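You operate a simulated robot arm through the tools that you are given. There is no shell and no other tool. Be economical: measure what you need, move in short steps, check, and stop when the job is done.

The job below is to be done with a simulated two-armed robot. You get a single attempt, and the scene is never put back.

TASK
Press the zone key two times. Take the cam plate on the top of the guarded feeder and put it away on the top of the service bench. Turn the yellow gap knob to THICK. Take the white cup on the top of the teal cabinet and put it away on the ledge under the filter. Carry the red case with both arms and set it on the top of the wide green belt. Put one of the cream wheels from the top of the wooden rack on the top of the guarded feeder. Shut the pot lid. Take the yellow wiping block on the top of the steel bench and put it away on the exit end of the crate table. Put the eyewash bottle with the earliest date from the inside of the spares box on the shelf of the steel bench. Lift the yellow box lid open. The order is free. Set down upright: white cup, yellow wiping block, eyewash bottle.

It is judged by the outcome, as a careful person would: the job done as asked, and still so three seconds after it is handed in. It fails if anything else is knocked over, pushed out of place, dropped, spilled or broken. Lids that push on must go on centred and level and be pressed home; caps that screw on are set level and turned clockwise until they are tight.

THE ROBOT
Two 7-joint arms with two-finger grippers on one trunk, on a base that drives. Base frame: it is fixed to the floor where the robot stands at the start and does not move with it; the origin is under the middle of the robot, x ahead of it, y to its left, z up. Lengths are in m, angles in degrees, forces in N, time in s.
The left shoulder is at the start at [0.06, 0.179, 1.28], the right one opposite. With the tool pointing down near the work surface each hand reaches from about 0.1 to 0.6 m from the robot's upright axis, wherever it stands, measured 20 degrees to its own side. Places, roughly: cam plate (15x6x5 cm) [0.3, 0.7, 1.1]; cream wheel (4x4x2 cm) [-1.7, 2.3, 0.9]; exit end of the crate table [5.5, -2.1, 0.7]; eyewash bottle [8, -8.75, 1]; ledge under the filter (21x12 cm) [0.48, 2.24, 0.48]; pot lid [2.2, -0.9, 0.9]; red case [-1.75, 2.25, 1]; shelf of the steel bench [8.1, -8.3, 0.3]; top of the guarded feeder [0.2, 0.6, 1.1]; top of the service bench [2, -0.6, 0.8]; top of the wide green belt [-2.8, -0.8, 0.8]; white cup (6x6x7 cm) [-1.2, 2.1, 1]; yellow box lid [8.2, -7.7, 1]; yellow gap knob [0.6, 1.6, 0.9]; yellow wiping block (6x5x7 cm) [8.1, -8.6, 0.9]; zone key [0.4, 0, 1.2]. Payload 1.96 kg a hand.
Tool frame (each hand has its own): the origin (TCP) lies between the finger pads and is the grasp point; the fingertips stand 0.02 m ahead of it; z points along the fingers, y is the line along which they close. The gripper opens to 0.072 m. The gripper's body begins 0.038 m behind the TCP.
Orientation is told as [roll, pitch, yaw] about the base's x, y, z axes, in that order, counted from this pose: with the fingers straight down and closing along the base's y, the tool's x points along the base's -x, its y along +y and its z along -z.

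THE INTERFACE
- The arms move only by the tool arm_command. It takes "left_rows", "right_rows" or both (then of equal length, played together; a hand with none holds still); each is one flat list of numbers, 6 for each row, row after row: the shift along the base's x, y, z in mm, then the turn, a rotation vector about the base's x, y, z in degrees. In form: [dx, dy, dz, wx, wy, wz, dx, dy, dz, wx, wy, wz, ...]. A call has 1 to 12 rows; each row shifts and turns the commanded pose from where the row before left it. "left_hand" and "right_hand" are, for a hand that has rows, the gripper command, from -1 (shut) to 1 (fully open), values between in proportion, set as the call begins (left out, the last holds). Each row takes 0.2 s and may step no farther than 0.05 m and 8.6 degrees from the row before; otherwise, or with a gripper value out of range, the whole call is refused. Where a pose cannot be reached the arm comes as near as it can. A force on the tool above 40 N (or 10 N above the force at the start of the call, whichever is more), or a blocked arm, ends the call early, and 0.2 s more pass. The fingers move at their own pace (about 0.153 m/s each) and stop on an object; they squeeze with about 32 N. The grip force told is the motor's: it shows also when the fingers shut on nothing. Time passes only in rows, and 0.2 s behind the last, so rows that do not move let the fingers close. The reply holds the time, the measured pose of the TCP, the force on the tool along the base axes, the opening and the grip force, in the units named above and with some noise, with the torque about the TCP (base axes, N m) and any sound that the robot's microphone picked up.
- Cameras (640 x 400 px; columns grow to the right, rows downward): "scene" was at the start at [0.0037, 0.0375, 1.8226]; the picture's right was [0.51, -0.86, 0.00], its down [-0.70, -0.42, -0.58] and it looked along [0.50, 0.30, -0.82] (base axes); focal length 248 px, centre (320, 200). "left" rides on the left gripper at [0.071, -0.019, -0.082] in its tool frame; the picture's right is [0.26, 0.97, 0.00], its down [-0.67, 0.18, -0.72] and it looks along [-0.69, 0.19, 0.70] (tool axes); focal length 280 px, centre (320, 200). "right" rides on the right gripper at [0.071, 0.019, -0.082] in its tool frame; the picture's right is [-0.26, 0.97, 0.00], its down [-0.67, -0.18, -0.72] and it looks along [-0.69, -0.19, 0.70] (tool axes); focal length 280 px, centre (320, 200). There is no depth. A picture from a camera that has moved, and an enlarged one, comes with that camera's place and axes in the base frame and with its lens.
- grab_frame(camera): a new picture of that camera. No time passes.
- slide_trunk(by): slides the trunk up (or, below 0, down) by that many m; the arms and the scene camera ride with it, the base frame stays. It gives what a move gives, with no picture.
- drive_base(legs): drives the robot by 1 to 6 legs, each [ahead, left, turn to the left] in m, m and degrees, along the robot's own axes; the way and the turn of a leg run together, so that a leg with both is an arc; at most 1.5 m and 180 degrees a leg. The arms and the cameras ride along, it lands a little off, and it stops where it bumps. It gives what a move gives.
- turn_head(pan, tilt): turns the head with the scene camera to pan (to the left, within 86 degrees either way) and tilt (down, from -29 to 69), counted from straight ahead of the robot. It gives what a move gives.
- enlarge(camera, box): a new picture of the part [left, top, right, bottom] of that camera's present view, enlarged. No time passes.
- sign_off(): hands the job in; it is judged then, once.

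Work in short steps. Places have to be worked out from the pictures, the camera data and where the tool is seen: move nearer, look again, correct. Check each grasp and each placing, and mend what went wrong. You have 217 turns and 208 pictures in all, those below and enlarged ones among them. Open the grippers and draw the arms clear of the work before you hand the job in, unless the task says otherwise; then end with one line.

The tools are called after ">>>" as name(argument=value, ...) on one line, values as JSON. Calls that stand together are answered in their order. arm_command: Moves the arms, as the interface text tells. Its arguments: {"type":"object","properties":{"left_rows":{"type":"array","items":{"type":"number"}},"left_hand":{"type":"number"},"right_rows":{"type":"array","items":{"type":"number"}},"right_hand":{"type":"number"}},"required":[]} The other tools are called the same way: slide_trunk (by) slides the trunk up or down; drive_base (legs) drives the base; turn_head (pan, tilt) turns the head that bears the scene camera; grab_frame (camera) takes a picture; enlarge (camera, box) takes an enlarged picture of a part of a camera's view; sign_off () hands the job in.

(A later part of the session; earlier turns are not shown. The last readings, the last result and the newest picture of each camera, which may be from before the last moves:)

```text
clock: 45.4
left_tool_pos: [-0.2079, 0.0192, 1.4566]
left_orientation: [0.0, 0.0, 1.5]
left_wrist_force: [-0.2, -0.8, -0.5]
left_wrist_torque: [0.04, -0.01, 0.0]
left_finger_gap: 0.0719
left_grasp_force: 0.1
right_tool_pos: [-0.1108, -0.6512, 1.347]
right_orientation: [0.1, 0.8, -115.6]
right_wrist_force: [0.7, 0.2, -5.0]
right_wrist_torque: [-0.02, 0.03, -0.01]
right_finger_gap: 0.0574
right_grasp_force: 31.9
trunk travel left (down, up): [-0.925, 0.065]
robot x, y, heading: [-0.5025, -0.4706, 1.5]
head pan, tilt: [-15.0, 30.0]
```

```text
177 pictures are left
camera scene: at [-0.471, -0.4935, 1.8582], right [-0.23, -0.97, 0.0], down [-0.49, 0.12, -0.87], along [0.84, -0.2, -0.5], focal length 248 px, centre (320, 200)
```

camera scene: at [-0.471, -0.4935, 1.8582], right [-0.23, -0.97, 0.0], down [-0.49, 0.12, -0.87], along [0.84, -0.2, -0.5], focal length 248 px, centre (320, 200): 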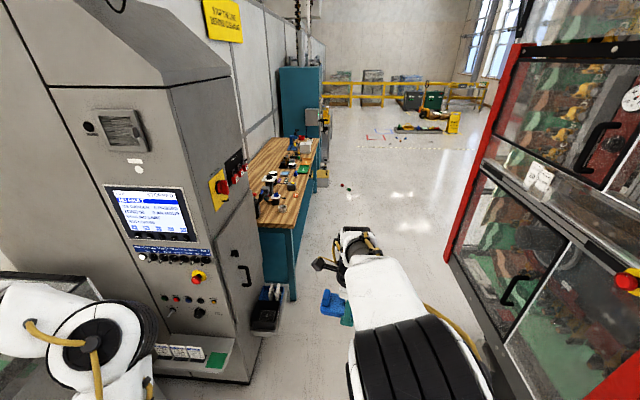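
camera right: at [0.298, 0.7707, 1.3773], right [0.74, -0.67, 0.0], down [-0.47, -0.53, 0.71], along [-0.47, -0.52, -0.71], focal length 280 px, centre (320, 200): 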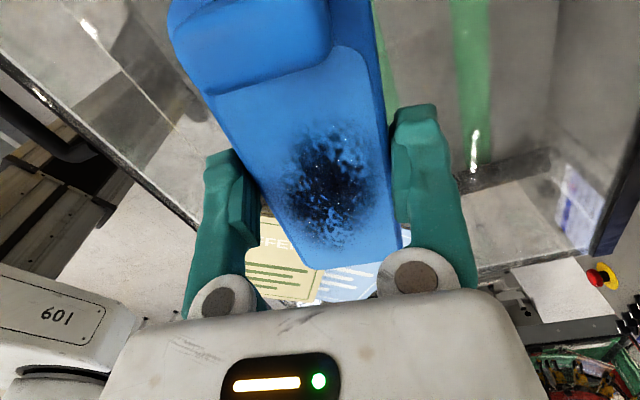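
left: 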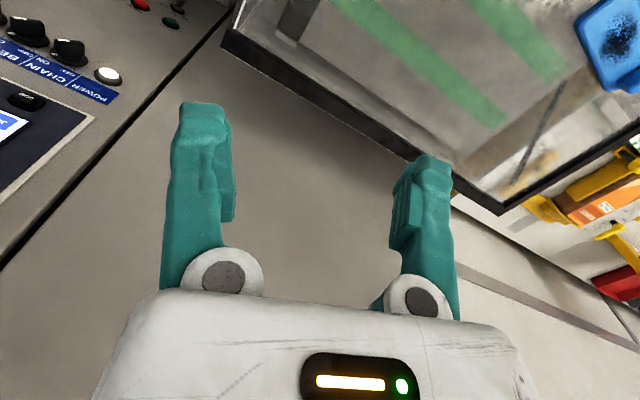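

I see the service bench beyond the cabinet, everything yawed about -20°. First I tuck the left hand in by 15 cm so it clears the cabinet corner.

>>> arm_command(left_rows=[0, -40, 0, 0, 0, 0, 0, -40, 0, 0, 0, 0, 0, -40, 0, 0, 0, 0, 0, -30, 0, 0, 0, 0])

>>> drive_base(legs=[[0, 0, -31.5], [1.05, 0, 0]])

>>> turn_head(pan=25, tilt=35)

>>> grab_frame(camera="scene")

```text
clock: 46.4
left_tool_pos: [-0.207, -0.1335, 1.4557]
left_orientation: [0.1, 0.0, 1.5]
left_wrist_force: [0.6, -0.5, 0.1]
left_wrist_torque: [0.04, 0.01, 0.01]
left_finger_gap: 0.0719
left_grasp_force: 0.1
right_tool_pos: [-0.1104, -0.6534, 1.3473]
right_orientation: [0.1, 0.8, -115.6]
right_wrist_force: [0.2, -0.1, -4.2]
right_wrist_torque: [0.0, -0.01, -0.02]
right_finger_gap: 0.0575
right_grasp_force: 31.9
trunk travel left (down, up): [-0.925, 0.065]
robot x, y, heading: [-0.502, -0.4716, 1.8]
head pan, tilt: [-15.0, 30.0]
```

```text
clock: 53.3
left_tool_pos: [0.8254, -0.876, 1.4554]
left_orientation: [0.0, -0.1, -31.1]
left_wrist_force: [0.0, 1.3, -0.3]
left_wrist_torque: [0.0, 0.0, 0.0]
left_finger_gap: 0.0718
left_grasp_force: 0.0
right_tool_pos: [0.6269, -1.3669, 1.3475]
right_orientation: [0.1, 0.7, -148.2]
right_wrist_force: [0.4, 0.0, -5.3]
right_wrist_torque: [-0.05, 0.02, 0.01]
right_finger_gap: 0.0573
right_grasp_force: 31.6
trunk travel left (down, up): [-0.925, 0.065]
robot x, y, heading: [0.3931, -1.0054, -30.9]
head pan, tilt: [-15.0, 30.0]
```

```text
clock: 54.4
left_tool_pos: [0.8264, -0.8767, 1.4563]
left_orientation: [-0.1, 0.1, -31.1]
left_wrist_force: [0.6, -0.6, 0.4]
left_wrist_torque: [0.01, -0.04, 0.0]
left_finger_gap: 0.0718
left_grasp_force: 0.1
right_tool_pos: [0.6263, -1.3677, 1.3471]
right_orientation: [0.1, 0.8, -148.3]
right_wrist_force: [-0.2, -0.4, -3.7]
right_wrist_torque: [-0.01, 0.03, 0.02]
right_finger_gap: 0.057
right_grasp_force: 31.8
trunk travel left (down, up): [-0.925, 0.065]
robot x, y, heading: [0.3958, -1.0056, -30.9]
head pan, tilt: [25.0, 35.0]
```

```text
176 pictures are left
camera scene: at [0.4341, -0.983, 1.8504], right [-0.11, -0.99, 0.0], down [-0.57, 0.06, -0.82], along [0.81, -0.09, -0.57], focal length 248 px, centre (320, 200)
```

scene: 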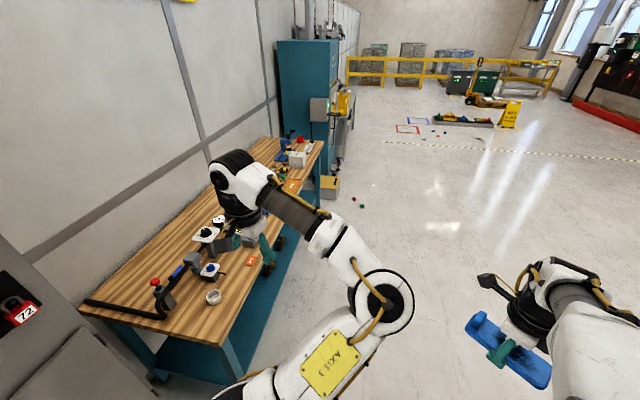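

The bench edge runs from (0.93,-0.67) at about -18°. I drive to (1.75,-1.5) and turn to face it.

>>> drive_base(legs=[[1.41, 0.27, 0], [0, 0, 103]])

>>> turn_head(pan=0, tilt=45)

>>> grab_frame(camera="scene")

```text
clock: 66.0
left_tool_pos: [1.5272, -1.1194, 1.4558]
left_orientation: [0.0, 0.0, 75.3]
left_wrist_force: [0.6, 0.3, -0.3]
left_wrist_torque: [-0.02, 0.0, -0.01]
left_finger_gap: 0.0718
left_grasp_force: 0.0
right_tool_pos: [2.0533, -1.1723, 1.3474]
right_orientation: [0.1, 0.8, -41.9]
right_wrist_force: [1.4, -0.7, -3.6]
right_wrist_torque: [-0.02, -0.06, 0.03]
right_finger_gap: 0.0575
right_grasp_force: 31.9
trunk travel left (down, up): [-0.925, 0.065]
robot x, y, heading: [1.772, -1.494, 75.2]
head pan, tilt: [25.0, 35.0]
```

```text
clock: 66.9
left_tool_pos: [1.5257, -1.1201, 1.4571]
left_orientation: [0.0, 0.0, 75.2]
left_wrist_force: [0.5, 0.6, 0.0]
left_wrist_torque: [0.01, -0.03, 0.0]
left_finger_gap: 0.0721
left_grasp_force: 0.1
right_tool_pos: [2.0534, -1.173, 1.3468]
right_orientation: [0.1, 0.8, -41.9]
right_wrist_force: [-0.4, 0.3, -4.2]
right_wrist_torque: [-0.01, -0.03, 0.0]
right_finger_gap: 0.0575
right_grasp_force: 32.3
trunk travel left (down, up): [-0.925, 0.065]
robot x, y, heading: [1.7723, -1.495, 75.3]
head pan, tilt: [0.0, 45.0]
```

```text
175 pictures are left
camera scene: at [1.7776, -1.4746, 1.8356], right [0.97, -0.25, 0.0], down [-0.18, -0.68, -0.71], along [0.18, 0.68, -0.71], focal length 248 px, centre (320, 200)
```

scene: 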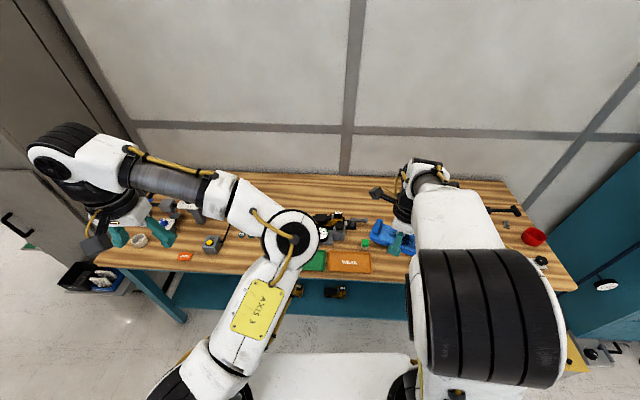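

Arms hide part of the bench; I enlarge the bench top to find the pot lid and a free spot.

>>> enlarge(camera="scene", box=[140, 150, 360, 290])

>>> enlarge(camera="scene", box=[350, 150, 590, 300])

>>> grab_frame(camera="right")

```text
2.86 times, centred on (250, 220) of scene
camera zoom: at [1.7776, -1.4746, 1.8356], right [0.97, -0.25, 0.0], down [-0.18, -0.68, -0.71], along [0.18, 0.68, -0.71], focal length 709 px, centre (520, 143)
```

zoom: 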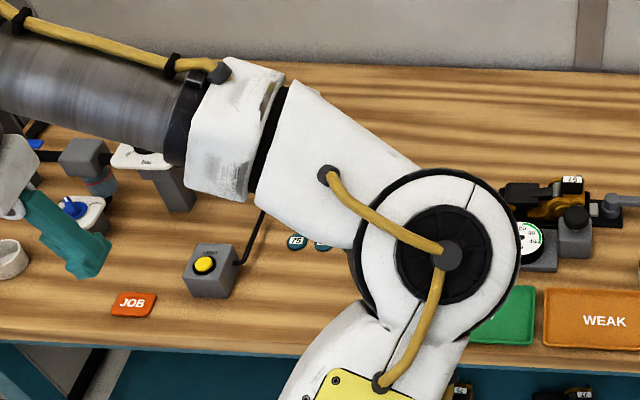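

```text
2.67 times, centred on (470, 225) of scene
camera zoom: at [1.7776, -1.4746, 1.8356], right [0.97, -0.25, 0.0], down [-0.18, -0.68, -0.71], along [0.18, 0.68, -0.71], focal length 662 px, centre (-80, 133)
```

zoom: 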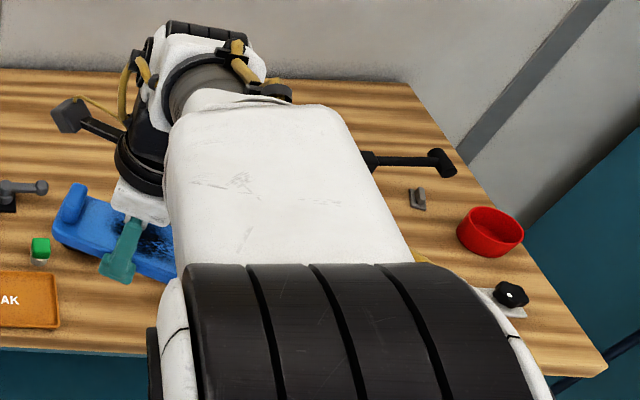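

```text
172 pictures are left
camera right: at [2.0135, -1.1122, 1.4303], right [0.84, 0.54, 0.0], down [0.39, -0.59, 0.71], along [0.38, -0.59, -0.71], focal length 280 px, centre (320, 200)
```

right: 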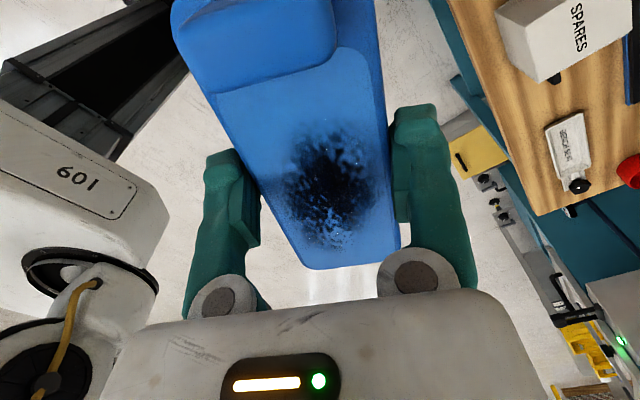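

I check the left wrist camera as well, which overlooks the left half of the bench.

>>> grab_frame(camera="left")

```text
171 pictures are left
camera left: at [1.5288, -1.1916, 1.5383], right [-1.0, -0.01, 0.0], down [0.0, 0.7, 0.72], along [0.0, 0.72, -0.7], focal length 280 px, centre (320, 200)
```

left: 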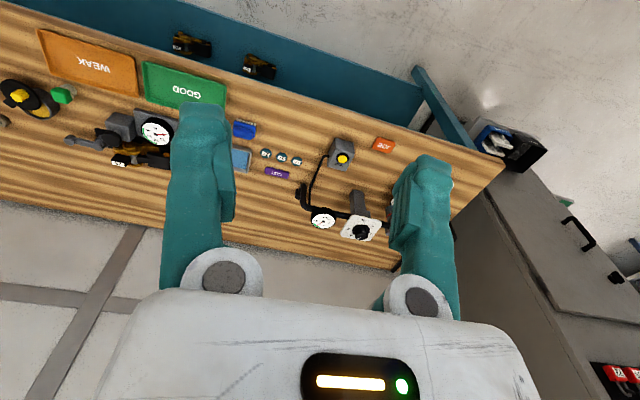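

I choose a free spot near the front edge at about (1.60, -0.80), between the green tray and the yellow button. I shift the base left so the right hand can reach it.

>>> drive_base(legs=[[0.09, 0.42, -3]])

>>> grab_frame(camera="scene")

>>> grab_frame(camera="left")

```text
clock: 69.5
left_tool_pos: [1.1798, -0.9066, 1.458]
left_orientation: [0.1, -0.1, 72.0]
left_wrist_force: [-0.5, 0.9, 0.0]
left_wrist_torque: [0.0, 0.02, 0.0]
left_finger_gap: 0.072
left_grasp_force: 0.1
right_tool_pos: [1.704, -0.9881, 1.346]
right_orientation: [0.1, 0.9, -45.1]
right_wrist_force: [0.5, -0.5, -3.9]
right_wrist_torque: [0.01, 0.0, 0.03]
right_finger_gap: 0.0574
right_grasp_force: 32.2
trunk travel left (down, up): [-0.925, 0.065]
robot x, y, heading: [1.401, -1.2967, 72.3]
head pan, tilt: [0.0, 45.0]
```

```text
170 pictures are left
camera scene: at [1.412, -1.2747, 1.8355], right [0.95, -0.31, 0.0], down [-0.22, -0.67, -0.71], along [0.22, 0.67, -0.71], focal length 248 px, centre (320, 200)
```

scene: 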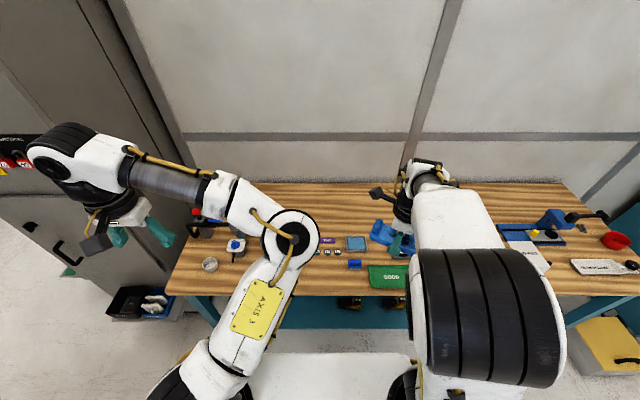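

```text
169 pictures are left
camera left: at [1.1788, -0.9782, 1.5388], right [-1.0, 0.05, 0.0], down [0.03, 0.7, 0.72], along [0.03, 0.71, -0.7], focal length 280 px, centre (320, 200)
```

left: 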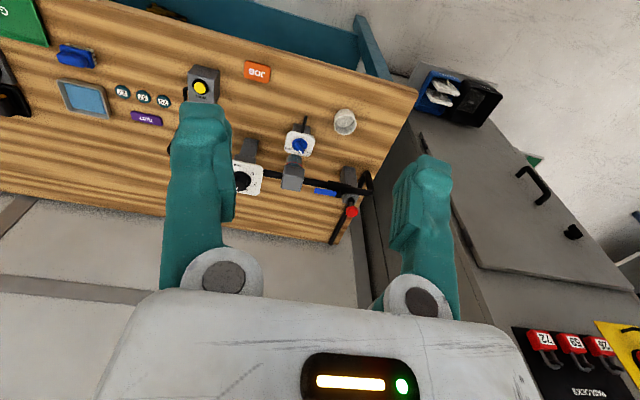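

The spot at (1.60, -0.80) is clear between the blue item, the coins and the button box. I bring the plate over it, lining it up with the bench at -18°.

>>> arm_command(right_rows=[-21, 38, -15, 0, 0, 5.4, -21, 38, -15, 0, 0, 5.4, -21, 38, -15, 0, 0, 5.4, -21, 38, -15, 0, 0, 5.4, -20, 36, -20, 0, 0, 5.4, 0, 0, -45, 0, 0, 0, 0, 0, -45, 0, 0, 0, 0, 0, -45, 0, 0, 0, 0, 0, 0, 0, 0, 0])

>>> grab_frame(camera="left")

>>> grab_frame(camera="right")

```text
clock: 71.2
left_tool_pos: [1.1741, -0.9046, 1.454]
left_orientation: [0.6, 0.9, 73.2]
left_wrist_force: [0.7, -0.2, 1.0]
left_wrist_torque: [0.0, -0.01, 0.01]
left_finger_gap: 0.072
left_grasp_force: 0.1
right_tool_pos: [1.5892, -0.7715, 1.2504]
right_orientation: [7.8, 7.8, -18.0]
right_wrist_force: [-0.3, 0.3, -4.0]
right_wrist_torque: [-0.04, -0.03, -0.01]
right_finger_gap: 0.0575
right_grasp_force: 32.3
trunk travel left (down, up): [-0.925, 0.065]
robot x, y, heading: [1.3978, -1.2942, 71.9]
head pan, tilt: [0.0, 45.0]
stopped in row 8 (right hand): the arm was blocked; the commanded pose is now the measured one
```

```text
168 pictures are left
camera left: at [1.1746, -0.9758, 1.5368], right [-1.0, 0.03, 0.01], down [0.03, 0.71, 0.71], along [0.01, 0.71, -0.71], focal length 280 px, centre (320, 200)
```

left: 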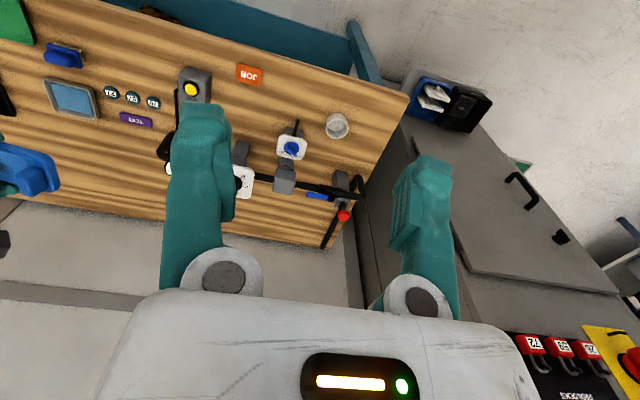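

```text
167 pictures are left
camera right: at [1.5341, -0.7449, 1.3434], right [0.56, 0.82, 0.09], down [0.64, -0.5, 0.59], along [0.53, -0.27, -0.8], focal length 280 px, centre (320, 200)
```

right: 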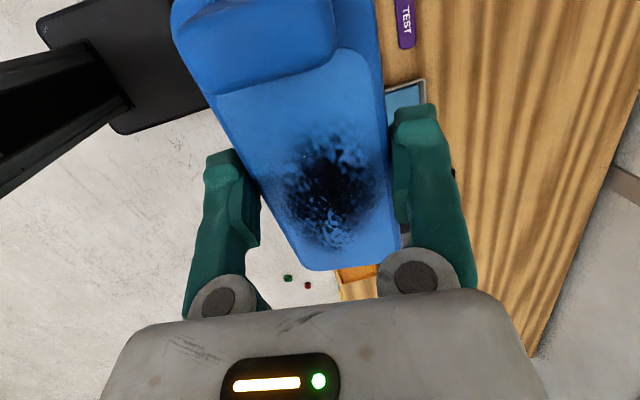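

The right arm was blocked, likely by the left elbow. I look.

>>> grab_frame(camera="scene")

```text
166 pictures are left
camera scene: at [1.4097, -1.2721, 1.8355], right [0.95, -0.31, 0.0], down [-0.22, -0.67, -0.71], along [0.22, 0.67, -0.71], focal length 248 px, centre (320, 200)
```

scene: 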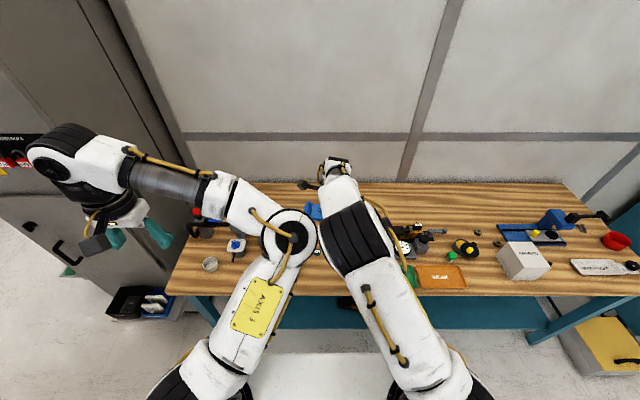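

The two elbows touch. I extend the left hand forward over the bench (high, clear), which swings its elbow away.

>>> arm_command(left_rows=[5, 40, 0, 0, 0, 0, 5, 40, 0, 0, 0, 0, 5, 40, 0, 0, 0, 0, 0, 40, 0, 0, 0, 0, 0, 0, 0, 0, 0, 0])

>>> grab_frame(camera="scene")

```text
clock: 72.4
left_tool_pos: [1.1895, -0.7461, 1.4534]
left_orientation: [0.6, 0.8, 73.2]
left_wrist_force: [0.3, -0.3, 1.1]
left_wrist_torque: [0.03, 0.03, 0.02]
left_finger_gap: 0.0722
left_grasp_force: 0.2
right_tool_pos: [1.5878, -0.7718, 1.2506]
right_orientation: [7.8, 7.8, -17.9]
right_wrist_force: [0.0, 0.3, -4.6]
right_wrist_torque: [0.0, -0.02, 0.01]
right_finger_gap: 0.0576
right_grasp_force: 32.2
trunk travel left (down, up): [-0.925, 0.065]
robot x, y, heading: [1.4013, -1.2917, 72.0]
head pan, tilt: [0.0, 45.0]
```

```text
165 pictures are left
camera scene: at [1.4102, -1.2735, 1.8355], right [0.95, -0.31, 0.0], down [-0.22, -0.67, -0.71], along [0.22, 0.67, -0.71], focal length 248 px, centre (320, 200)
```

scene: 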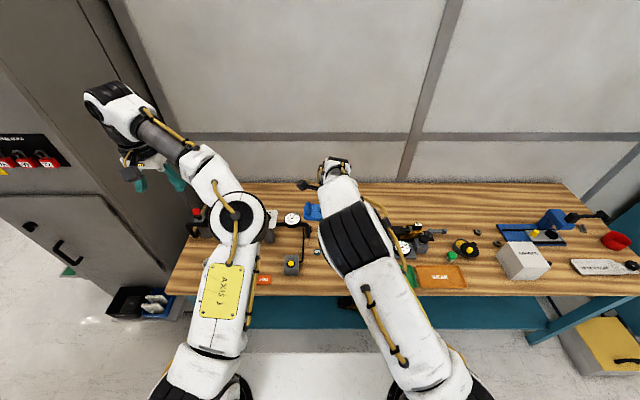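

Elbows are apart. I level the hand, centre over the spot and lower in steps.

>>> arm_command(right_rows=[6, -14, 0, -4.9, -2.5, 0, 6, -14, 0, -4.9, -2.5, 0, 0, 0, -45, 0, 0, 0, 0, 0, -45, 0, 0, 0, 0, 0, -45, 0, 0, 0, 0, 0, -45, 0, 0, 0, 0, 0, -45, 0, 0, 0, 0, 0, -45, 0, 0, 0, 0, 0, 0, 0, 0, 0])

>>> grab_frame(camera="scene")

>>> grab_frame(camera="right")

```text
clock: 74.4
left_tool_pos: [1.1896, -0.7478, 1.4535]
left_orientation: [0.6, 0.9, 73.1]
left_wrist_force: [0.9, -0.6, -0.3]
left_wrist_torque: [0.02, 0.0, -0.01]
left_finger_gap: 0.0722
left_grasp_force: 0.1
right_tool_pos: [1.5983, -0.8012, 0.9768]
right_orientation: [-0.1, 0.1, -18.4]
right_wrist_force: [-0.2, 0.2, -4.3]
right_wrist_torque: [-0.02, -0.03, 0.01]
right_finger_gap: 0.0572
right_grasp_force: 32.1
trunk travel left (down, up): [-0.925, 0.065]
robot x, y, heading: [1.4013, -1.296, 72.0]
head pan, tilt: [0.0, 45.0]
```

```text
164 pictures are left
camera scene: at [1.4098, -1.2737, 1.8356], right [0.95, -0.31, 0.0], down [-0.22, -0.67, -0.71], along [0.22, 0.67, -0.71], focal length 248 px, centre (320, 200)
```

scene: 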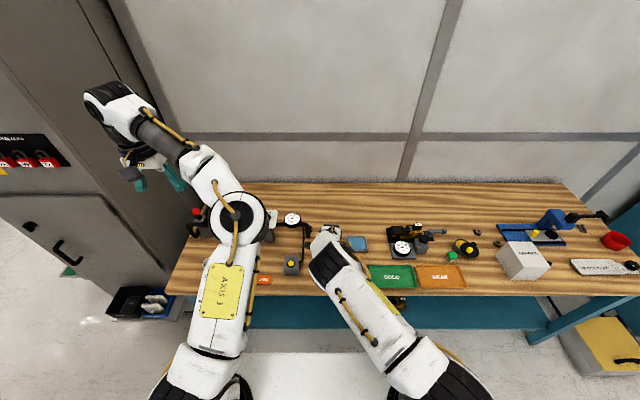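

```text
163 pictures are left
camera right: at [1.537, -0.7614, 1.0591], right [0.55, 0.83, 0.0], down [0.58, -0.39, 0.72], along [0.6, -0.4, -0.7], focal length 280 px, centre (320, 200)
```

right: 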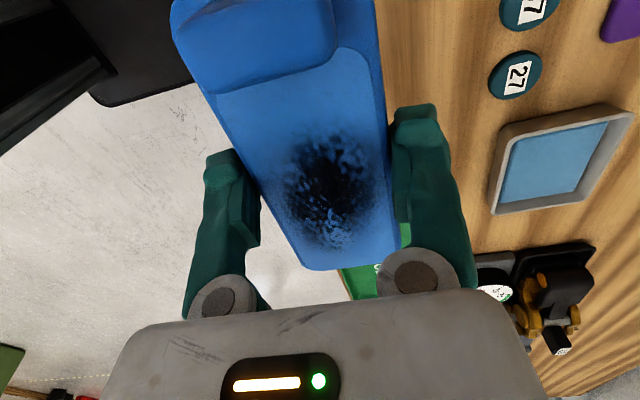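

The front edge is nearer than I like, so I shift 15 mm further in, then lower toward the bench with small last steps.

>>> arm_command(right_rows=[5, 14, 0, 0, 0, 0, 0, 0, -40, 0, 0, 0, 0, 0, -30, 0, 0, 0, 0, 0, -10, 0, 0, 0, 0, 0, -6, 0, 0, 0, 0, 0, -6, 0, 0, 0, 0, 0, -6, 0, 0, 0])

>>> grab_frame(camera="right")

```text
clock: 76.0
left_tool_pos: [1.1883, -0.7462, 1.4538]
left_orientation: [0.6, 0.8, 73.1]
left_wrist_force: [0.6, -0.3, -0.7]
left_wrist_torque: [0.01, 0.0, -0.03]
left_finger_gap: 0.072
left_grasp_force: 0.1
right_tool_pos: [1.6011, -0.7925, 0.8849]
right_orientation: [0.0, -0.1, -18.4]
right_wrist_force: [-0.6, 0.0, -3.7]
right_wrist_torque: [0.01, -0.02, 0.0]
right_finger_gap: 0.0573
right_grasp_force: 31.2
right hand out of reach, approached as far as the arm can: row 6, 7
trunk travel left (down, up): [-0.925, 0.065]
robot x, y, heading: [1.4023, -1.2925, 72.0]
head pan, tilt: [0.0, 45.0]
```

```text
162 pictures are left
camera right: at [1.5392, -0.7523, 0.9667], right [0.55, 0.83, 0.0], down [0.58, -0.39, 0.72], along [0.6, -0.4, -0.7], focal length 280 px, centre (320, 200)
```

right: 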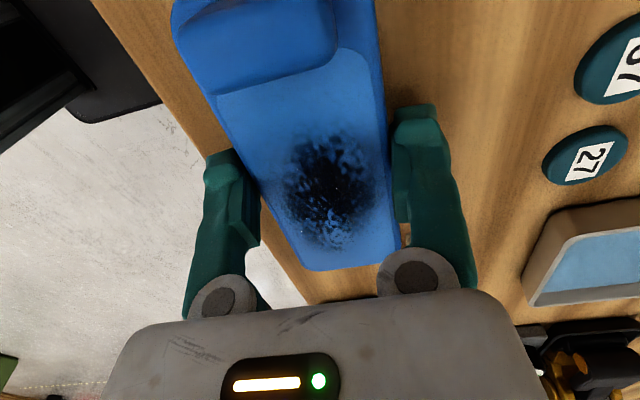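

The arm is at its reach limit; the trunk must come down. I raise the hand 10 cm and slide the trunk down 10 cm.

>>> arm_command(right_rows=[0, 0, 40, 0, 0, 0, 0, 0, 40, 0, 0, 0, 0, 0, 30, 0, 0, 0])

>>> slide_trunk(by=-0.1)

>>> arm_command(right_rows=[0, 0, -5, 0, 0, 0, 0, 0, -5, 0, 0, 0, 0, 0, -5, 0, 0, 0, 0, 0, -5, 0, 0, 0, 0, 0, -5, 0, 0, 0, 0, 0, -5, 0, 0, 0, 0, 0, -5, 0, 0, 0])

```text
clock: 76.8
left_tool_pos: [1.1893, -0.7464, 1.4549]
left_orientation: [0.6, 0.9, 73.1]
left_wrist_force: [0.7, -0.2, -0.4]
left_wrist_torque: [0.0, 0.0, 0.03]
left_finger_gap: 0.0721
left_grasp_force: 0.0
right_tool_pos: [1.6007, -0.794, 0.9928]
right_orientation: [-0.1, 0.0, -18.5]
right_wrist_force: [-0.2, 0.3, -3.2]
right_wrist_torque: [-0.05, 0.01, -0.01]
right_finger_gap: 0.0577
right_grasp_force: 32.3
trunk travel left (down, up): [-0.925, 0.065]
robot x, y, heading: [1.4005, -1.2955, 72.2]
head pan, tilt: [0.0, 45.0]
```

```text
clock: 78.2
left_tool_pos: [1.188, -0.747, 1.3535]
left_orientation: [0.6, 0.8, 73.2]
left_wrist_force: [-0.1, -0.2, 0.4]
left_wrist_torque: [0.03, 0.01, -0.03]
left_finger_gap: 0.0722
left_grasp_force: 0.0
right_tool_pos: [1.6004, -0.793, 0.8932]
right_orientation: [-0.1, 0.1, -18.4]
right_wrist_force: [0.3, 0.6, -4.8]
right_wrist_torque: [0.0, -0.01, -0.02]
right_finger_gap: 0.0574
right_grasp_force: 32.5
trunk travel left (down, up): [-0.825, 0.165]
robot x, y, heading: [1.4014, -1.298, 71.9]
head pan, tilt: [0.0, 45.0]
```

```text
clock: 79.6
left_tool_pos: [1.189, -0.7501, 1.3564]
left_orientation: [0.6, 0.7, 73.2]
left_wrist_force: [0.6, 0.8, -0.6]
left_wrist_torque: [0.03, -0.02, 0.03]
left_finger_gap: 0.0721
left_grasp_force: 0.1
right_tool_pos: [1.5998, -0.793, 0.8685]
right_orientation: [0.4, 0.2, -18.4]
right_wrist_force: [1.2, -11.1, 21.9]
right_wrist_torque: [-0.94, 0.57, 0.33]
right_finger_gap: 0.0576
right_grasp_force: 31.7
trunk travel left (down, up): [-0.825, 0.165]
robot x, y, heading: [1.4003, -1.2951, 71.8]
head pan, tilt: [0.0, 45.0]
stopped in row 7 (right hand): the force on the tool passed its limit at 45 N (the readings are from after the stop); the commanded pose is now the measured one
```

Contact at TCP 0.868, i.e. plate on the bench at about 0.847. I ease up 1 mm and open.

>>> arm_command(right_rows=[0, 0, 1, 0, 0, 0, 0, 0, 0, 0, 0, 0, 0, 0, 0, 0, 0, 0], right_hand=1)

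>>> arm_command(right_rows=[0, 0, 20, 0, 0, 0, 0, 0, 40, 0, 0, 0, 0, 0, 40, 0, 0, 0, 0, 0, 40, 0, 0, 0])

>>> grab_frame(camera="right")

```text
clock: 80.4
left_tool_pos: [1.1896, -0.7466, 1.3539]
left_orientation: [0.6, 0.7, 73.1]
left_wrist_force: [-1.8, -1.4, 0.6]
left_wrist_torque: [-0.01, 0.0, -0.02]
left_finger_gap: 0.0719
left_grasp_force: 0.1
right_tool_pos: [1.6009, -0.7911, 0.8683]
right_orientation: [0.4, 0.2, -18.4]
right_wrist_force: [1.0, 1.1, 3.4]
right_wrist_torque: [-0.1, 0.01, 0.04]
right_finger_gap: 0.0716
right_grasp_force: 0.1
trunk travel left (down, up): [-0.825, 0.165]
robot x, y, heading: [1.4016, -1.297, 72.1]
head pan, tilt: [0.0, 45.0]
```

```text
clock: 81.4
left_tool_pos: [1.1884, -0.747, 1.3548]
left_orientation: [0.6, 0.8, 73.3]
left_wrist_force: [-0.1, 0.0, -0.2]
left_wrist_torque: [-0.01, 0.0, -0.02]
left_finger_gap: 0.0721
left_grasp_force: 0.0
right_tool_pos: [1.6004, -0.7917, 1.0063]
right_orientation: [0.4, 0.1, -18.4]
right_wrist_force: [0.0, 0.8, 0.3]
right_wrist_torque: [0.02, 0.0, -0.01]
right_finger_gap: 0.0722
right_grasp_force: 0.1
trunk travel left (down, up): [-0.825, 0.165]
robot x, y, heading: [1.4015, -1.2956, 72.1]
head pan, tilt: [0.0, 45.0]
```

```text
161 pictures are left
camera right: at [1.5378, -0.7517, 1.089], right [0.55, 0.83, 0.01], down [0.58, -0.39, 0.71], along [0.6, -0.39, -0.7], focal length 280 px, centre (320, 200)
```

right: 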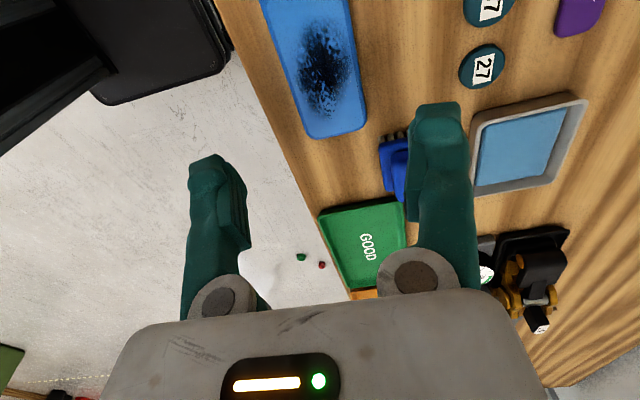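

The plate is on the bench, clear of its neighbours. Next I find the pot.

>>> arm_command(right_rows=[20, -30, 30, 0, 0, 0, 20, -30, 30, 0, 0, 0, 20, -30, 30, 0, 0, 0, 0, -30, 30, 0, 0, 0])

>>> enlarge(camera="scene", box=[360, 190, 640, 310])

```text
clock: 82.4
left_tool_pos: [1.1885, -0.7488, 1.3543]
left_orientation: [0.6, 0.8, 73.3]
left_wrist_force: [-0.4, -1.4, 0.0]
left_wrist_torque: [0.07, -0.01, -0.01]
left_finger_gap: 0.0718
left_grasp_force: 0.0
right_tool_pos: [1.6604, -0.9125, 1.1273]
right_orientation: [0.4, 0.1, -18.4]
right_wrist_force: [0.1, 0.0, 0.4]
right_wrist_torque: [0.02, -0.03, -0.01]
right_finger_gap: 0.072
right_grasp_force: 0.0
trunk travel left (down, up): [-0.825, 0.165]
robot x, y, heading: [1.4011, -1.2966, 72.2]
head pan, tilt: [0.0, 45.0]
```

```text
2.29 times, centred on (500, 250) of scene
camera zoom: at [1.4092, -1.2771, 1.7355], right [0.95, -0.31, 0.0], down [-0.22, -0.67, -0.71], along [0.22, 0.67, -0.71], focal length 567 px, centre (-91, 86)
```

zoom: 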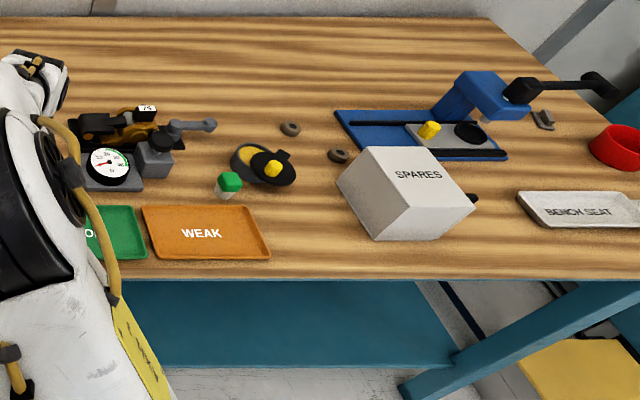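

The pot is the round black-rimmed one with a yellow-knobbed lid near (2.25,-0.87). I drive right to face it.

>>> drive_base(legs=[[0.08, -0.64, 0]])

>>> grab_frame(camera="right")

>>> grab_frame(camera="scene")

```text
clock: 86.0
left_tool_pos: [1.8208, -0.8683, 1.3537]
left_orientation: [0.6, 0.8, 73.6]
left_wrist_force: [-0.5, -0.4, -0.8]
left_wrist_torque: [0.04, 0.01, 0.01]
left_finger_gap: 0.0718
left_grasp_force: 0.1
right_tool_pos: [2.2939, -1.0281, 1.1273]
right_orientation: [0.5, -0.1, -18.1]
right_wrist_force: [0.3, 1.2, 0.3]
right_wrist_torque: [-0.03, -0.03, 0.02]
right_finger_gap: 0.0721
right_grasp_force: 0.1
trunk travel left (down, up): [-0.825, 0.165]
robot x, y, heading: [2.0392, -1.414, 72.4]
head pan, tilt: [0.0, 45.0]
```

```text
159 pictures are left
camera right: at [2.2312, -0.9886, 1.209], right [0.55, 0.84, 0.01], down [0.58, -0.39, 0.71], along [0.6, -0.39, -0.7], focal length 280 px, centre (320, 200)
```

right: 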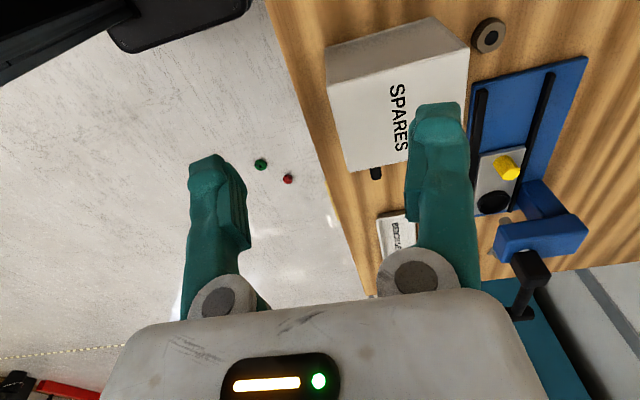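

```text
158 pictures are left
camera scene: at [2.0442, -1.3936, 1.7356], right [0.95, -0.3, 0.0], down [-0.21, -0.67, -0.71], along [0.21, 0.67, -0.71], focal length 248 px, centre (320, 200)
```

scene: 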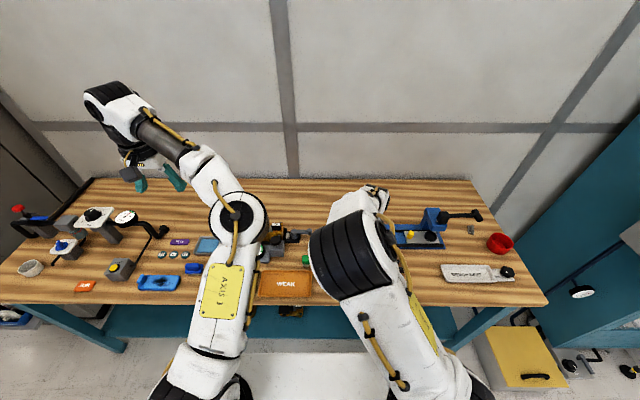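

The wrist camera looks away from the pot; I rotate the right hand +90° to its natural yaw so it looks forward.

>>> arm_command(right_rows=[0, 0, 0, 0, 0, 8.2, 0, 0, 0, 0, 0, 8.2, 0, 0, 0, 0, 0, 8.2, 0, 0, 0, 0, 0, 8.2, 0, 0, 0, 0, 0, 8.2, 0, 0, 0, 0, 0, 8.2, 0, 0, 0, 0, 0, 8.2, 0, 0, 0, 0, 0, 8.2, 0, 0, 0, 0, 0, 8.2, 0, 0, 0, 0, 0, 8.2, 0, 0, 0, 0, 0, 8.2])

>>> grab_frame(camera="right")

```text
clock: 88.4
left_tool_pos: [1.819, -0.867, 1.3528]
left_orientation: [0.4, 0.8, 73.6]
left_wrist_force: [-0.4, 0.4, 0.8]
left_wrist_torque: [-0.01, -0.03, -0.02]
left_finger_gap: 0.0722
left_grasp_force: 0.0
right_tool_pos: [2.232, -1.0032, 1.1424]
right_orientation: [0.1, -0.1, 69.2]
right_wrist_force: [0.2, 0.1, -0.6]
right_wrist_torque: [0.04, -0.04, -0.01]
right_finger_gap: 0.072
right_grasp_force: 0.1
right hand out of reach, approached as far as the arm can: row 10, 11
trunk travel left (down, up): [-0.825, 0.165]
robot x, y, heading: [2.0372, -1.4127, 72.4]
head pan, tilt: [0.0, 45.0]
```

```text
157 pictures are left
camera right: at [2.1878, -1.0635, 1.2248], right [-0.81, 0.59, 0.0], down [0.41, 0.57, 0.71], along [0.42, 0.58, -0.7], focal length 280 px, centre (320, 200)
```

right: 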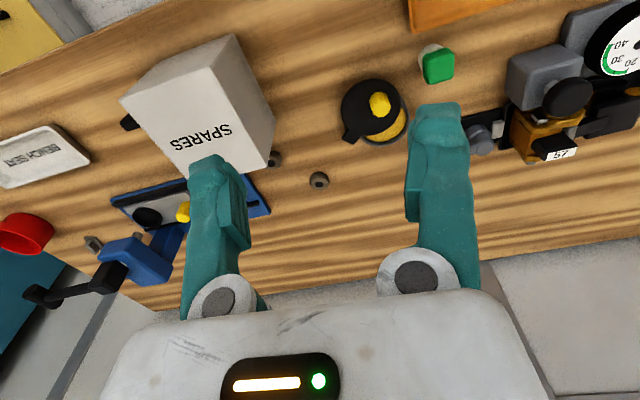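

Now the pot is in view; I enlarge it.

>>> enlarge(camera="right", box=[310, 40, 470, 160])

```text
3.33 times, centred on (390, 100) of right
camera zoom: at [2.1878, -1.0635, 1.2248], right [-0.81, 0.59, 0.0], down [0.41, 0.57, 0.71], along [0.42, 0.58, -0.7], focal length 935 px, centre (87, 533)
```

zoom: 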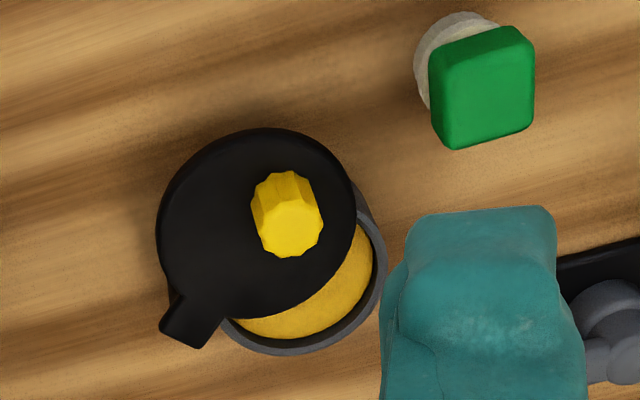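

The lid is a black disc swung partly off the pot, with a yellow knob and a tab. I take a second, lower view to understand how it pivots.

>>> arm_command(right_rows=[15, -20, -30, 0, 0, 0, 15, -20, -30, 0, 0, 0, 15, -20, -30, 0, 0, 0, 0, 0, 0, 0, 0, 0])

>>> grab_frame(camera="right")

```text
clock: 89.4
left_tool_pos: [1.8218, -0.8679, 1.3544]
left_orientation: [0.5, 0.8, 73.5]
left_wrist_force: [0.7, -0.1, 0.1]
left_wrist_torque: [0.01, -0.02, 0.02]
left_finger_gap: 0.0719
left_grasp_force: 0.0
right_tool_pos: [2.2289, -1.0527, 1.0625]
right_orientation: [0.1, 0.0, 68.9]
right_wrist_force: [-0.5, -0.1, -0.6]
right_wrist_torque: [0.04, 0.0, 0.03]
right_finger_gap: 0.0721
right_grasp_force: 0.1
right hand out of reach, approached as far as the arm can: row 1, 2, 3
trunk travel left (down, up): [-0.825, 0.165]
robot x, y, heading: [2.0389, -1.4126, 72.3]
head pan, tilt: [0.0, 45.0]
```

```text
155 pictures are left
camera right: at [2.1843, -1.1117, 1.1447], right [-0.81, 0.59, 0.0], down [0.42, 0.56, 0.71], along [0.42, 0.58, -0.7], focal length 280 px, centre (320, 200)
```

right: 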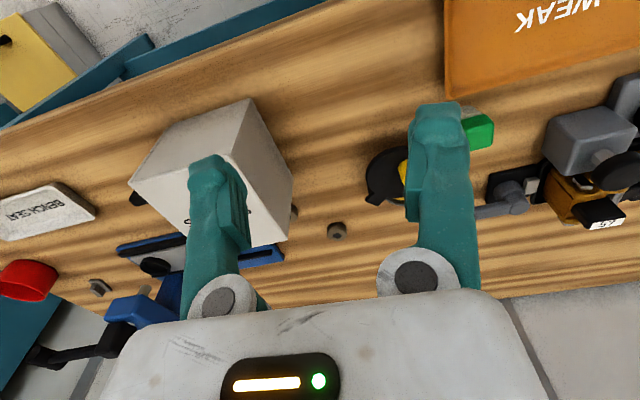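

The finger hides the pot; I shift the hand left to bring it between the fingers.

>>> arm_command(right_rows=[-35, 10, 0, 0, 0, 0, -35, 10, 0, 0, 0, 0, 0, 0, 0, 0, 0, 0])

>>> enlarge(camera="right", box=[220, 70, 420, 220])

```text
clock: 90.2
left_tool_pos: [1.8215, -0.8684, 1.3555]
left_orientation: [0.6, 0.9, 73.7]
left_wrist_force: [0.0, -0.5, 0.1]
left_wrist_torque: [-0.01, 0.01, 0.0]
left_finger_gap: 0.0723
left_grasp_force: 0.0
right_tool_pos: [2.1602, -1.0325, 1.0603]
right_orientation: [0.4, 0.1, 69.1]
right_wrist_force: [-0.5, 0.2, -0.1]
right_wrist_torque: [-0.01, -0.01, -0.01]
right_finger_gap: 0.0722
right_grasp_force: 0.1
trunk travel left (down, up): [-0.825, 0.165]
robot x, y, heading: [2.0364, -1.4135, 72.3]
head pan, tilt: [0.0, 45.0]
```

```text
2.67 times, centred on (320, 145) of right
camera zoom: at [2.1164, -1.0918, 1.1436], right [-0.81, 0.59, 0.01], down [0.42, 0.56, 0.71], along [0.42, 0.58, -0.7], focal length 748 px, centre (320, 347)
```

zoom: 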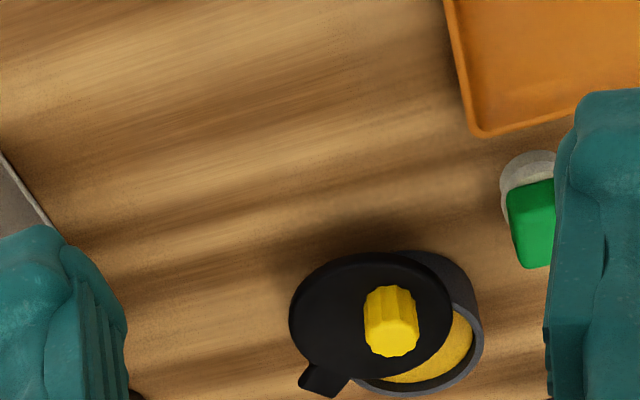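

By geometry the ear at about (2.276,-0.863) is the pivot, and the yellow knob (2.225,-0.889) must swing forward about 4.6 cm to bring the lid over the pot. I shut the fingers and come down just behind the knob.

>>> arm_command(right_rows=[22, 34, 0, 0, 0, 0, 22, 34, 0, 0, 0, 0, 22, 34, 0, 0, 0, 0, 0, 0, -40, 0, 0, 0, 0, 0, -40, 0, 0, 0, 0, 0, -40, 0, 0, 0, 0, 0, -18, 0, 0, 0, 0, 0, 0, 0, 0, 0], right_hand=-1)

>>> grab_frame(camera="right")

```text
clock: 92.0
left_tool_pos: [1.82, -0.8678, 1.355]
left_orientation: [0.6, 0.8, 73.5]
left_wrist_force: [-0.4, 0.1, 0.3]
left_wrist_torque: [0.04, -0.02, -0.03]
left_finger_gap: 0.0718
left_grasp_force: 0.1
right_tool_pos: [2.2259, -0.9314, 0.9239]
right_orientation: [0.2, 0.0, 69.1]
right_wrist_force: [0.0, 0.5, 0.2]
right_wrist_torque: [0.0, -0.03, -0.01]
right_finger_gap: 0.0
right_grasp_force: 30.0
trunk travel left (down, up): [-0.825, 0.165]
robot x, y, heading: [2.0386, -1.415, 72.3]
head pan, tilt: [0.0, 45.0]
```

```text
153 pictures are left
camera right: at [2.1814, -0.9902, 1.0061], right [-0.81, 0.59, 0.01], down [0.42, 0.56, 0.71], along [0.42, 0.58, -0.7], focal length 280 px, centre (320, 200)
```

right: 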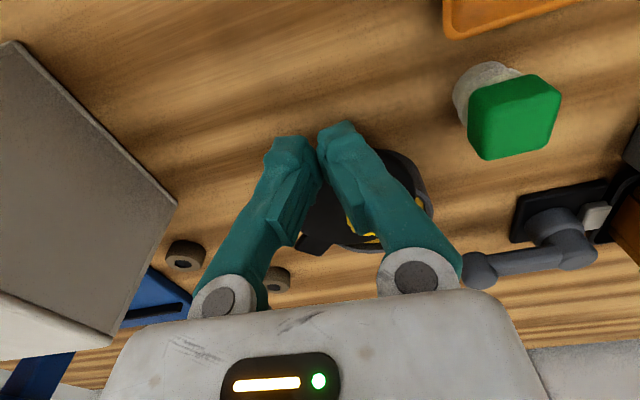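

Well placed just short of the knob. I lower 6 mm and push forward gently in small steps.

>>> arm_command(right_rows=[0, 0, -6, 0, 0, 0, -1, 9, 0, 0, 0, 0, -1, 9, 0, 0, 0, 0, -1, 9, 0, 0, 0, 0, -1, 8, 0, 0, 0, 0])

>>> grab_frame(camera="right")

```text
clock: 93.2
left_tool_pos: [1.8227, -0.8668, 1.3541]
left_orientation: [0.6, 0.8, 73.5]
left_wrist_force: [1.1, -0.4, 0.1]
left_wrist_torque: [-0.04, 0.02, -0.01]
left_finger_gap: 0.0719
left_grasp_force: 0.1
right_tool_pos: [2.2218, -0.8951, 0.9168]
right_orientation: [0.3, 0.2, 69.2]
right_wrist_force: [-0.9, 0.0, -0.3]
right_wrist_torque: [-0.02, 0.03, 0.03]
right_finger_gap: 0.0
right_grasp_force: 29.7
trunk travel left (down, up): [-0.825, 0.165]
robot x, y, heading: [2.037, -1.4157, 72.3]
head pan, tilt: [0.0, 45.0]
```

```text
152 pictures are left
camera right: at [2.1771, -0.9542, 0.9993], right [-0.81, 0.59, 0.0], down [0.41, 0.56, 0.71], along [0.42, 0.58, -0.7], focal length 280 px, centre (320, 200)
```

right: 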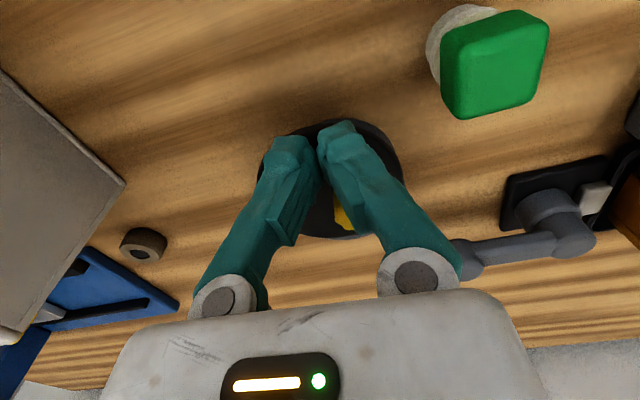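

The lid is swinging. I continue about 25 mm more, then look.

>>> arm_command(right_rows=[0, 8, 0, 0, 0, 0, 0, 8, 0, 0, 0, 0, 1, 8, 0, 0, 0, 0, 0, 0, 0, 0, 0, 0])

>>> arm_command(right_rows=[-10, -30, 0, 0, 0, 0, -10, -30, 20, 0, 0, 0, -10, -30, 40, 0, 0, 0, 0, 0, 40, 0, 0, 0, 0, 0, 0, 0, 0, 0])

>>> enlarge(camera="right", box=[200, 60, 460, 240])

```text
clock: 94.2
left_tool_pos: [1.821, -0.867, 1.3527]
left_orientation: [0.7, 0.8, 73.6]
left_wrist_force: [-0.1, -0.1, -1.1]
left_wrist_torque: [-0.01, 0.0, 0.01]
left_finger_gap: 0.072
left_grasp_force: 0.0
right_tool_pos: [2.221, -0.8704, 0.9188]
right_orientation: [0.3, 0.1, 69.1]
right_wrist_force: [-1.0, -0.1, -0.9]
right_wrist_torque: [0.01, 0.02, -0.03]
right_finger_gap: 0.0001
right_grasp_force: 30.0
trunk travel left (down, up): [-0.825, 0.165]
robot x, y, heading: [2.0366, -1.4158, 72.4]
head pan, tilt: [0.0, 45.0]
```

```text
refused: row 3 steps farther than a row can; nothing moved
```

```text
2.22 times, centred on (330, 150) of right
camera zoom: at [2.1781, -0.9311, 1.0002], right [-0.81, 0.59, 0.01], down [0.42, 0.56, 0.71], along [0.42, 0.58, -0.7], focal length 623 px, centre (298, 311)
```

zoom: 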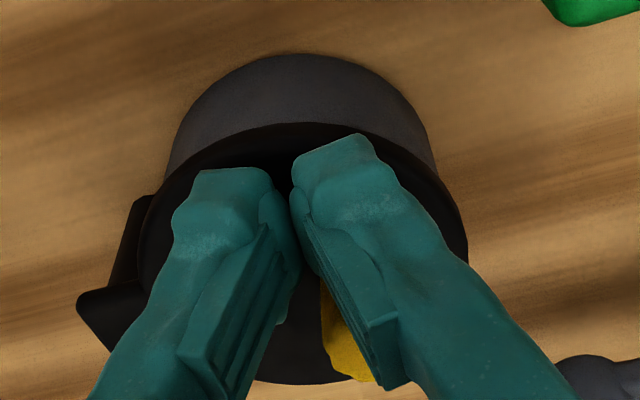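

The lid now looks over the pot. I withdraw the hand and check.

>>> arm_command(right_rows=[-8, -28, 0, 0, 0, 0, -8, -28, 20, 0, 0, 0, -8, -25, 35, 0, 0, 0, 0, -10, 40, 0, 0, 0, 0, 0, 40, 0, 0, 0])

>>> enlarge(camera="right", box=[200, 60, 460, 240])

```text
clock: 95.4
left_tool_pos: [1.8199, -0.869, 1.3535]
left_orientation: [0.5, 0.8, 73.6]
left_wrist_force: [-0.5, -0.6, -0.8]
left_wrist_torque: [0.03, -0.02, -0.02]
left_finger_gap: 0.0718
left_grasp_force: 0.0
right_tool_pos: [2.1977, -0.9625, 1.0536]
right_orientation: [0.3, 0.1, 69.0]
right_wrist_force: [1.0, -0.3, 0.0]
right_wrist_torque: [-0.03, 0.03, -0.02]
right_finger_gap: 0.0
right_grasp_force: 29.8
trunk travel left (down, up): [-0.825, 0.165]
robot x, y, heading: [2.0389, -1.4123, 72.4]
head pan, tilt: [0.0, 45.0]
```

```text
2.22 times, centred on (330, 150) of right
camera zoom: at [2.1539, -1.0214, 1.1355], right [-0.81, 0.59, 0.01], down [0.42, 0.56, 0.71], along [0.42, 0.58, -0.7], focal length 623 px, centre (298, 311)
```

zoom: 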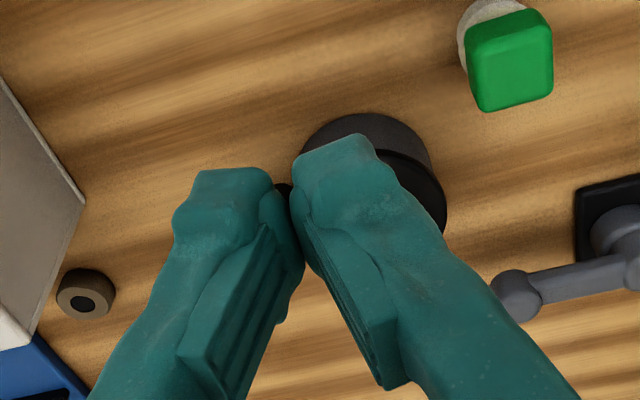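

Fingers block the view; I open them and back up a little to see the lid.

>>> arm_command(right_rows=[-15, -15, 20, 0, 0, 0, -10, -15, 20, 0, 0, 0, 0, 0, 0, 0, 0, 0], right_hand=1)

>>> enlarge(camera="right", box=[220, 70, 420, 210])

```text
clock: 96.2
left_tool_pos: [1.8218, -0.8673, 1.353]
left_orientation: [0.6, 0.8, 73.5]
left_wrist_force: [0.1, 0.0, -1.5]
left_wrist_torque: [-0.02, 0.06, 0.0]
left_finger_gap: 0.0719
left_grasp_force: 0.1
right_tool_pos: [2.1746, -0.9915, 1.0924]
right_orientation: [0.2, 0.0, 69.1]
right_wrist_force: [-0.2, 0.3, -1.1]
right_wrist_torque: [-0.01, -0.02, -0.01]
right_finger_gap: 0.0718
right_grasp_force: 0.2
trunk travel left (down, up): [-0.825, 0.165]
robot x, y, heading: [2.0365, -1.4147, 72.5]
head pan, tilt: [0.0, 45.0]
```

```text
2.86 times, centred on (320, 140) of right
camera zoom: at [2.1301, -1.0512, 1.1747], right [-0.81, 0.59, 0.0], down [0.42, 0.57, 0.71], along [0.42, 0.58, -0.7], focal length 801 px, centre (320, 371)
```

zoom: 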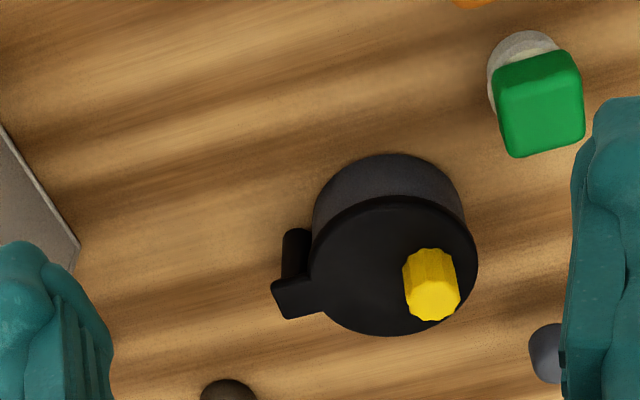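

The lid is closed, aligned over the pot with the knob where predicted. I draw both arms in for travel.

>>> arm_command(right_rows=[0, -20, 40, 0, 0, 0, 20, -30, 30, 0, 0, 0, 30, -30, 20, 0, 0, 0, 30, -30, 10, 0, 0, 0, 30, -30, 0, 0, 0, 0], left_rows=[-8, -22, 0, 0, 0, 0, -8, -22, 0, 0, 0, 0, -8, -22, 0, 0, 0, 0, -6, -22, 0, 0, 0, 0, -6, -22, 0, 0, 0, 0])

>>> drive_base(legs=[[-0.25, 0, 0], [0, 0, 80], [1.3, -0.04, 0]])

```text
clock: 97.4
left_tool_pos: [1.785, -0.9798, 1.3552]
left_orientation: [0.7, 0.8, 73.5]
left_wrist_force: [0.7, -0.6, -0.2]
left_wrist_torque: [-0.02, -0.05, 0.01]
left_finger_gap: 0.0722
left_grasp_force: 0.1
right_tool_pos: [2.2193, -1.1272, 1.1874]
right_orientation: [0.2, -0.1, 69.0]
right_wrist_force: [-0.3, -0.1, -0.2]
right_wrist_torque: [0.01, -0.01, 0.02]
right_finger_gap: 0.072
right_grasp_force: 0.0
right hand out of reach, approached as far as the arm can: row 4, 5
trunk travel left (down, up): [-0.825, 0.165]
robot x, y, heading: [2.0402, -1.4161, 72.5]
head pan, tilt: [0.0, 45.0]
```

```text
clock: 108.9
left_tool_pos: [0.3399, -1.1351, 1.3544]
left_orientation: [0.7, 0.7, 152.0]
left_wrist_force: [-0.7, -0.1, 0.2]
left_wrist_torque: [-0.02, 0.0, -0.02]
left_finger_gap: 0.0723
left_grasp_force: 0.0
right_tool_pos: [0.5709, -0.7384, 1.1887]
right_orientation: [0.3, 0.0, 147.3]
right_wrist_force: [-0.2, 0.3, 0.2]
right_wrist_torque: [-0.01, -0.01, 0.02]
right_finger_gap: 0.0721
right_grasp_force: 0.1
trunk travel left (down, up): [-0.825, 0.165]
robot x, y, heading: [0.8225, -0.9761, 150.9]
head pan, tilt: [0.0, 45.0]
```

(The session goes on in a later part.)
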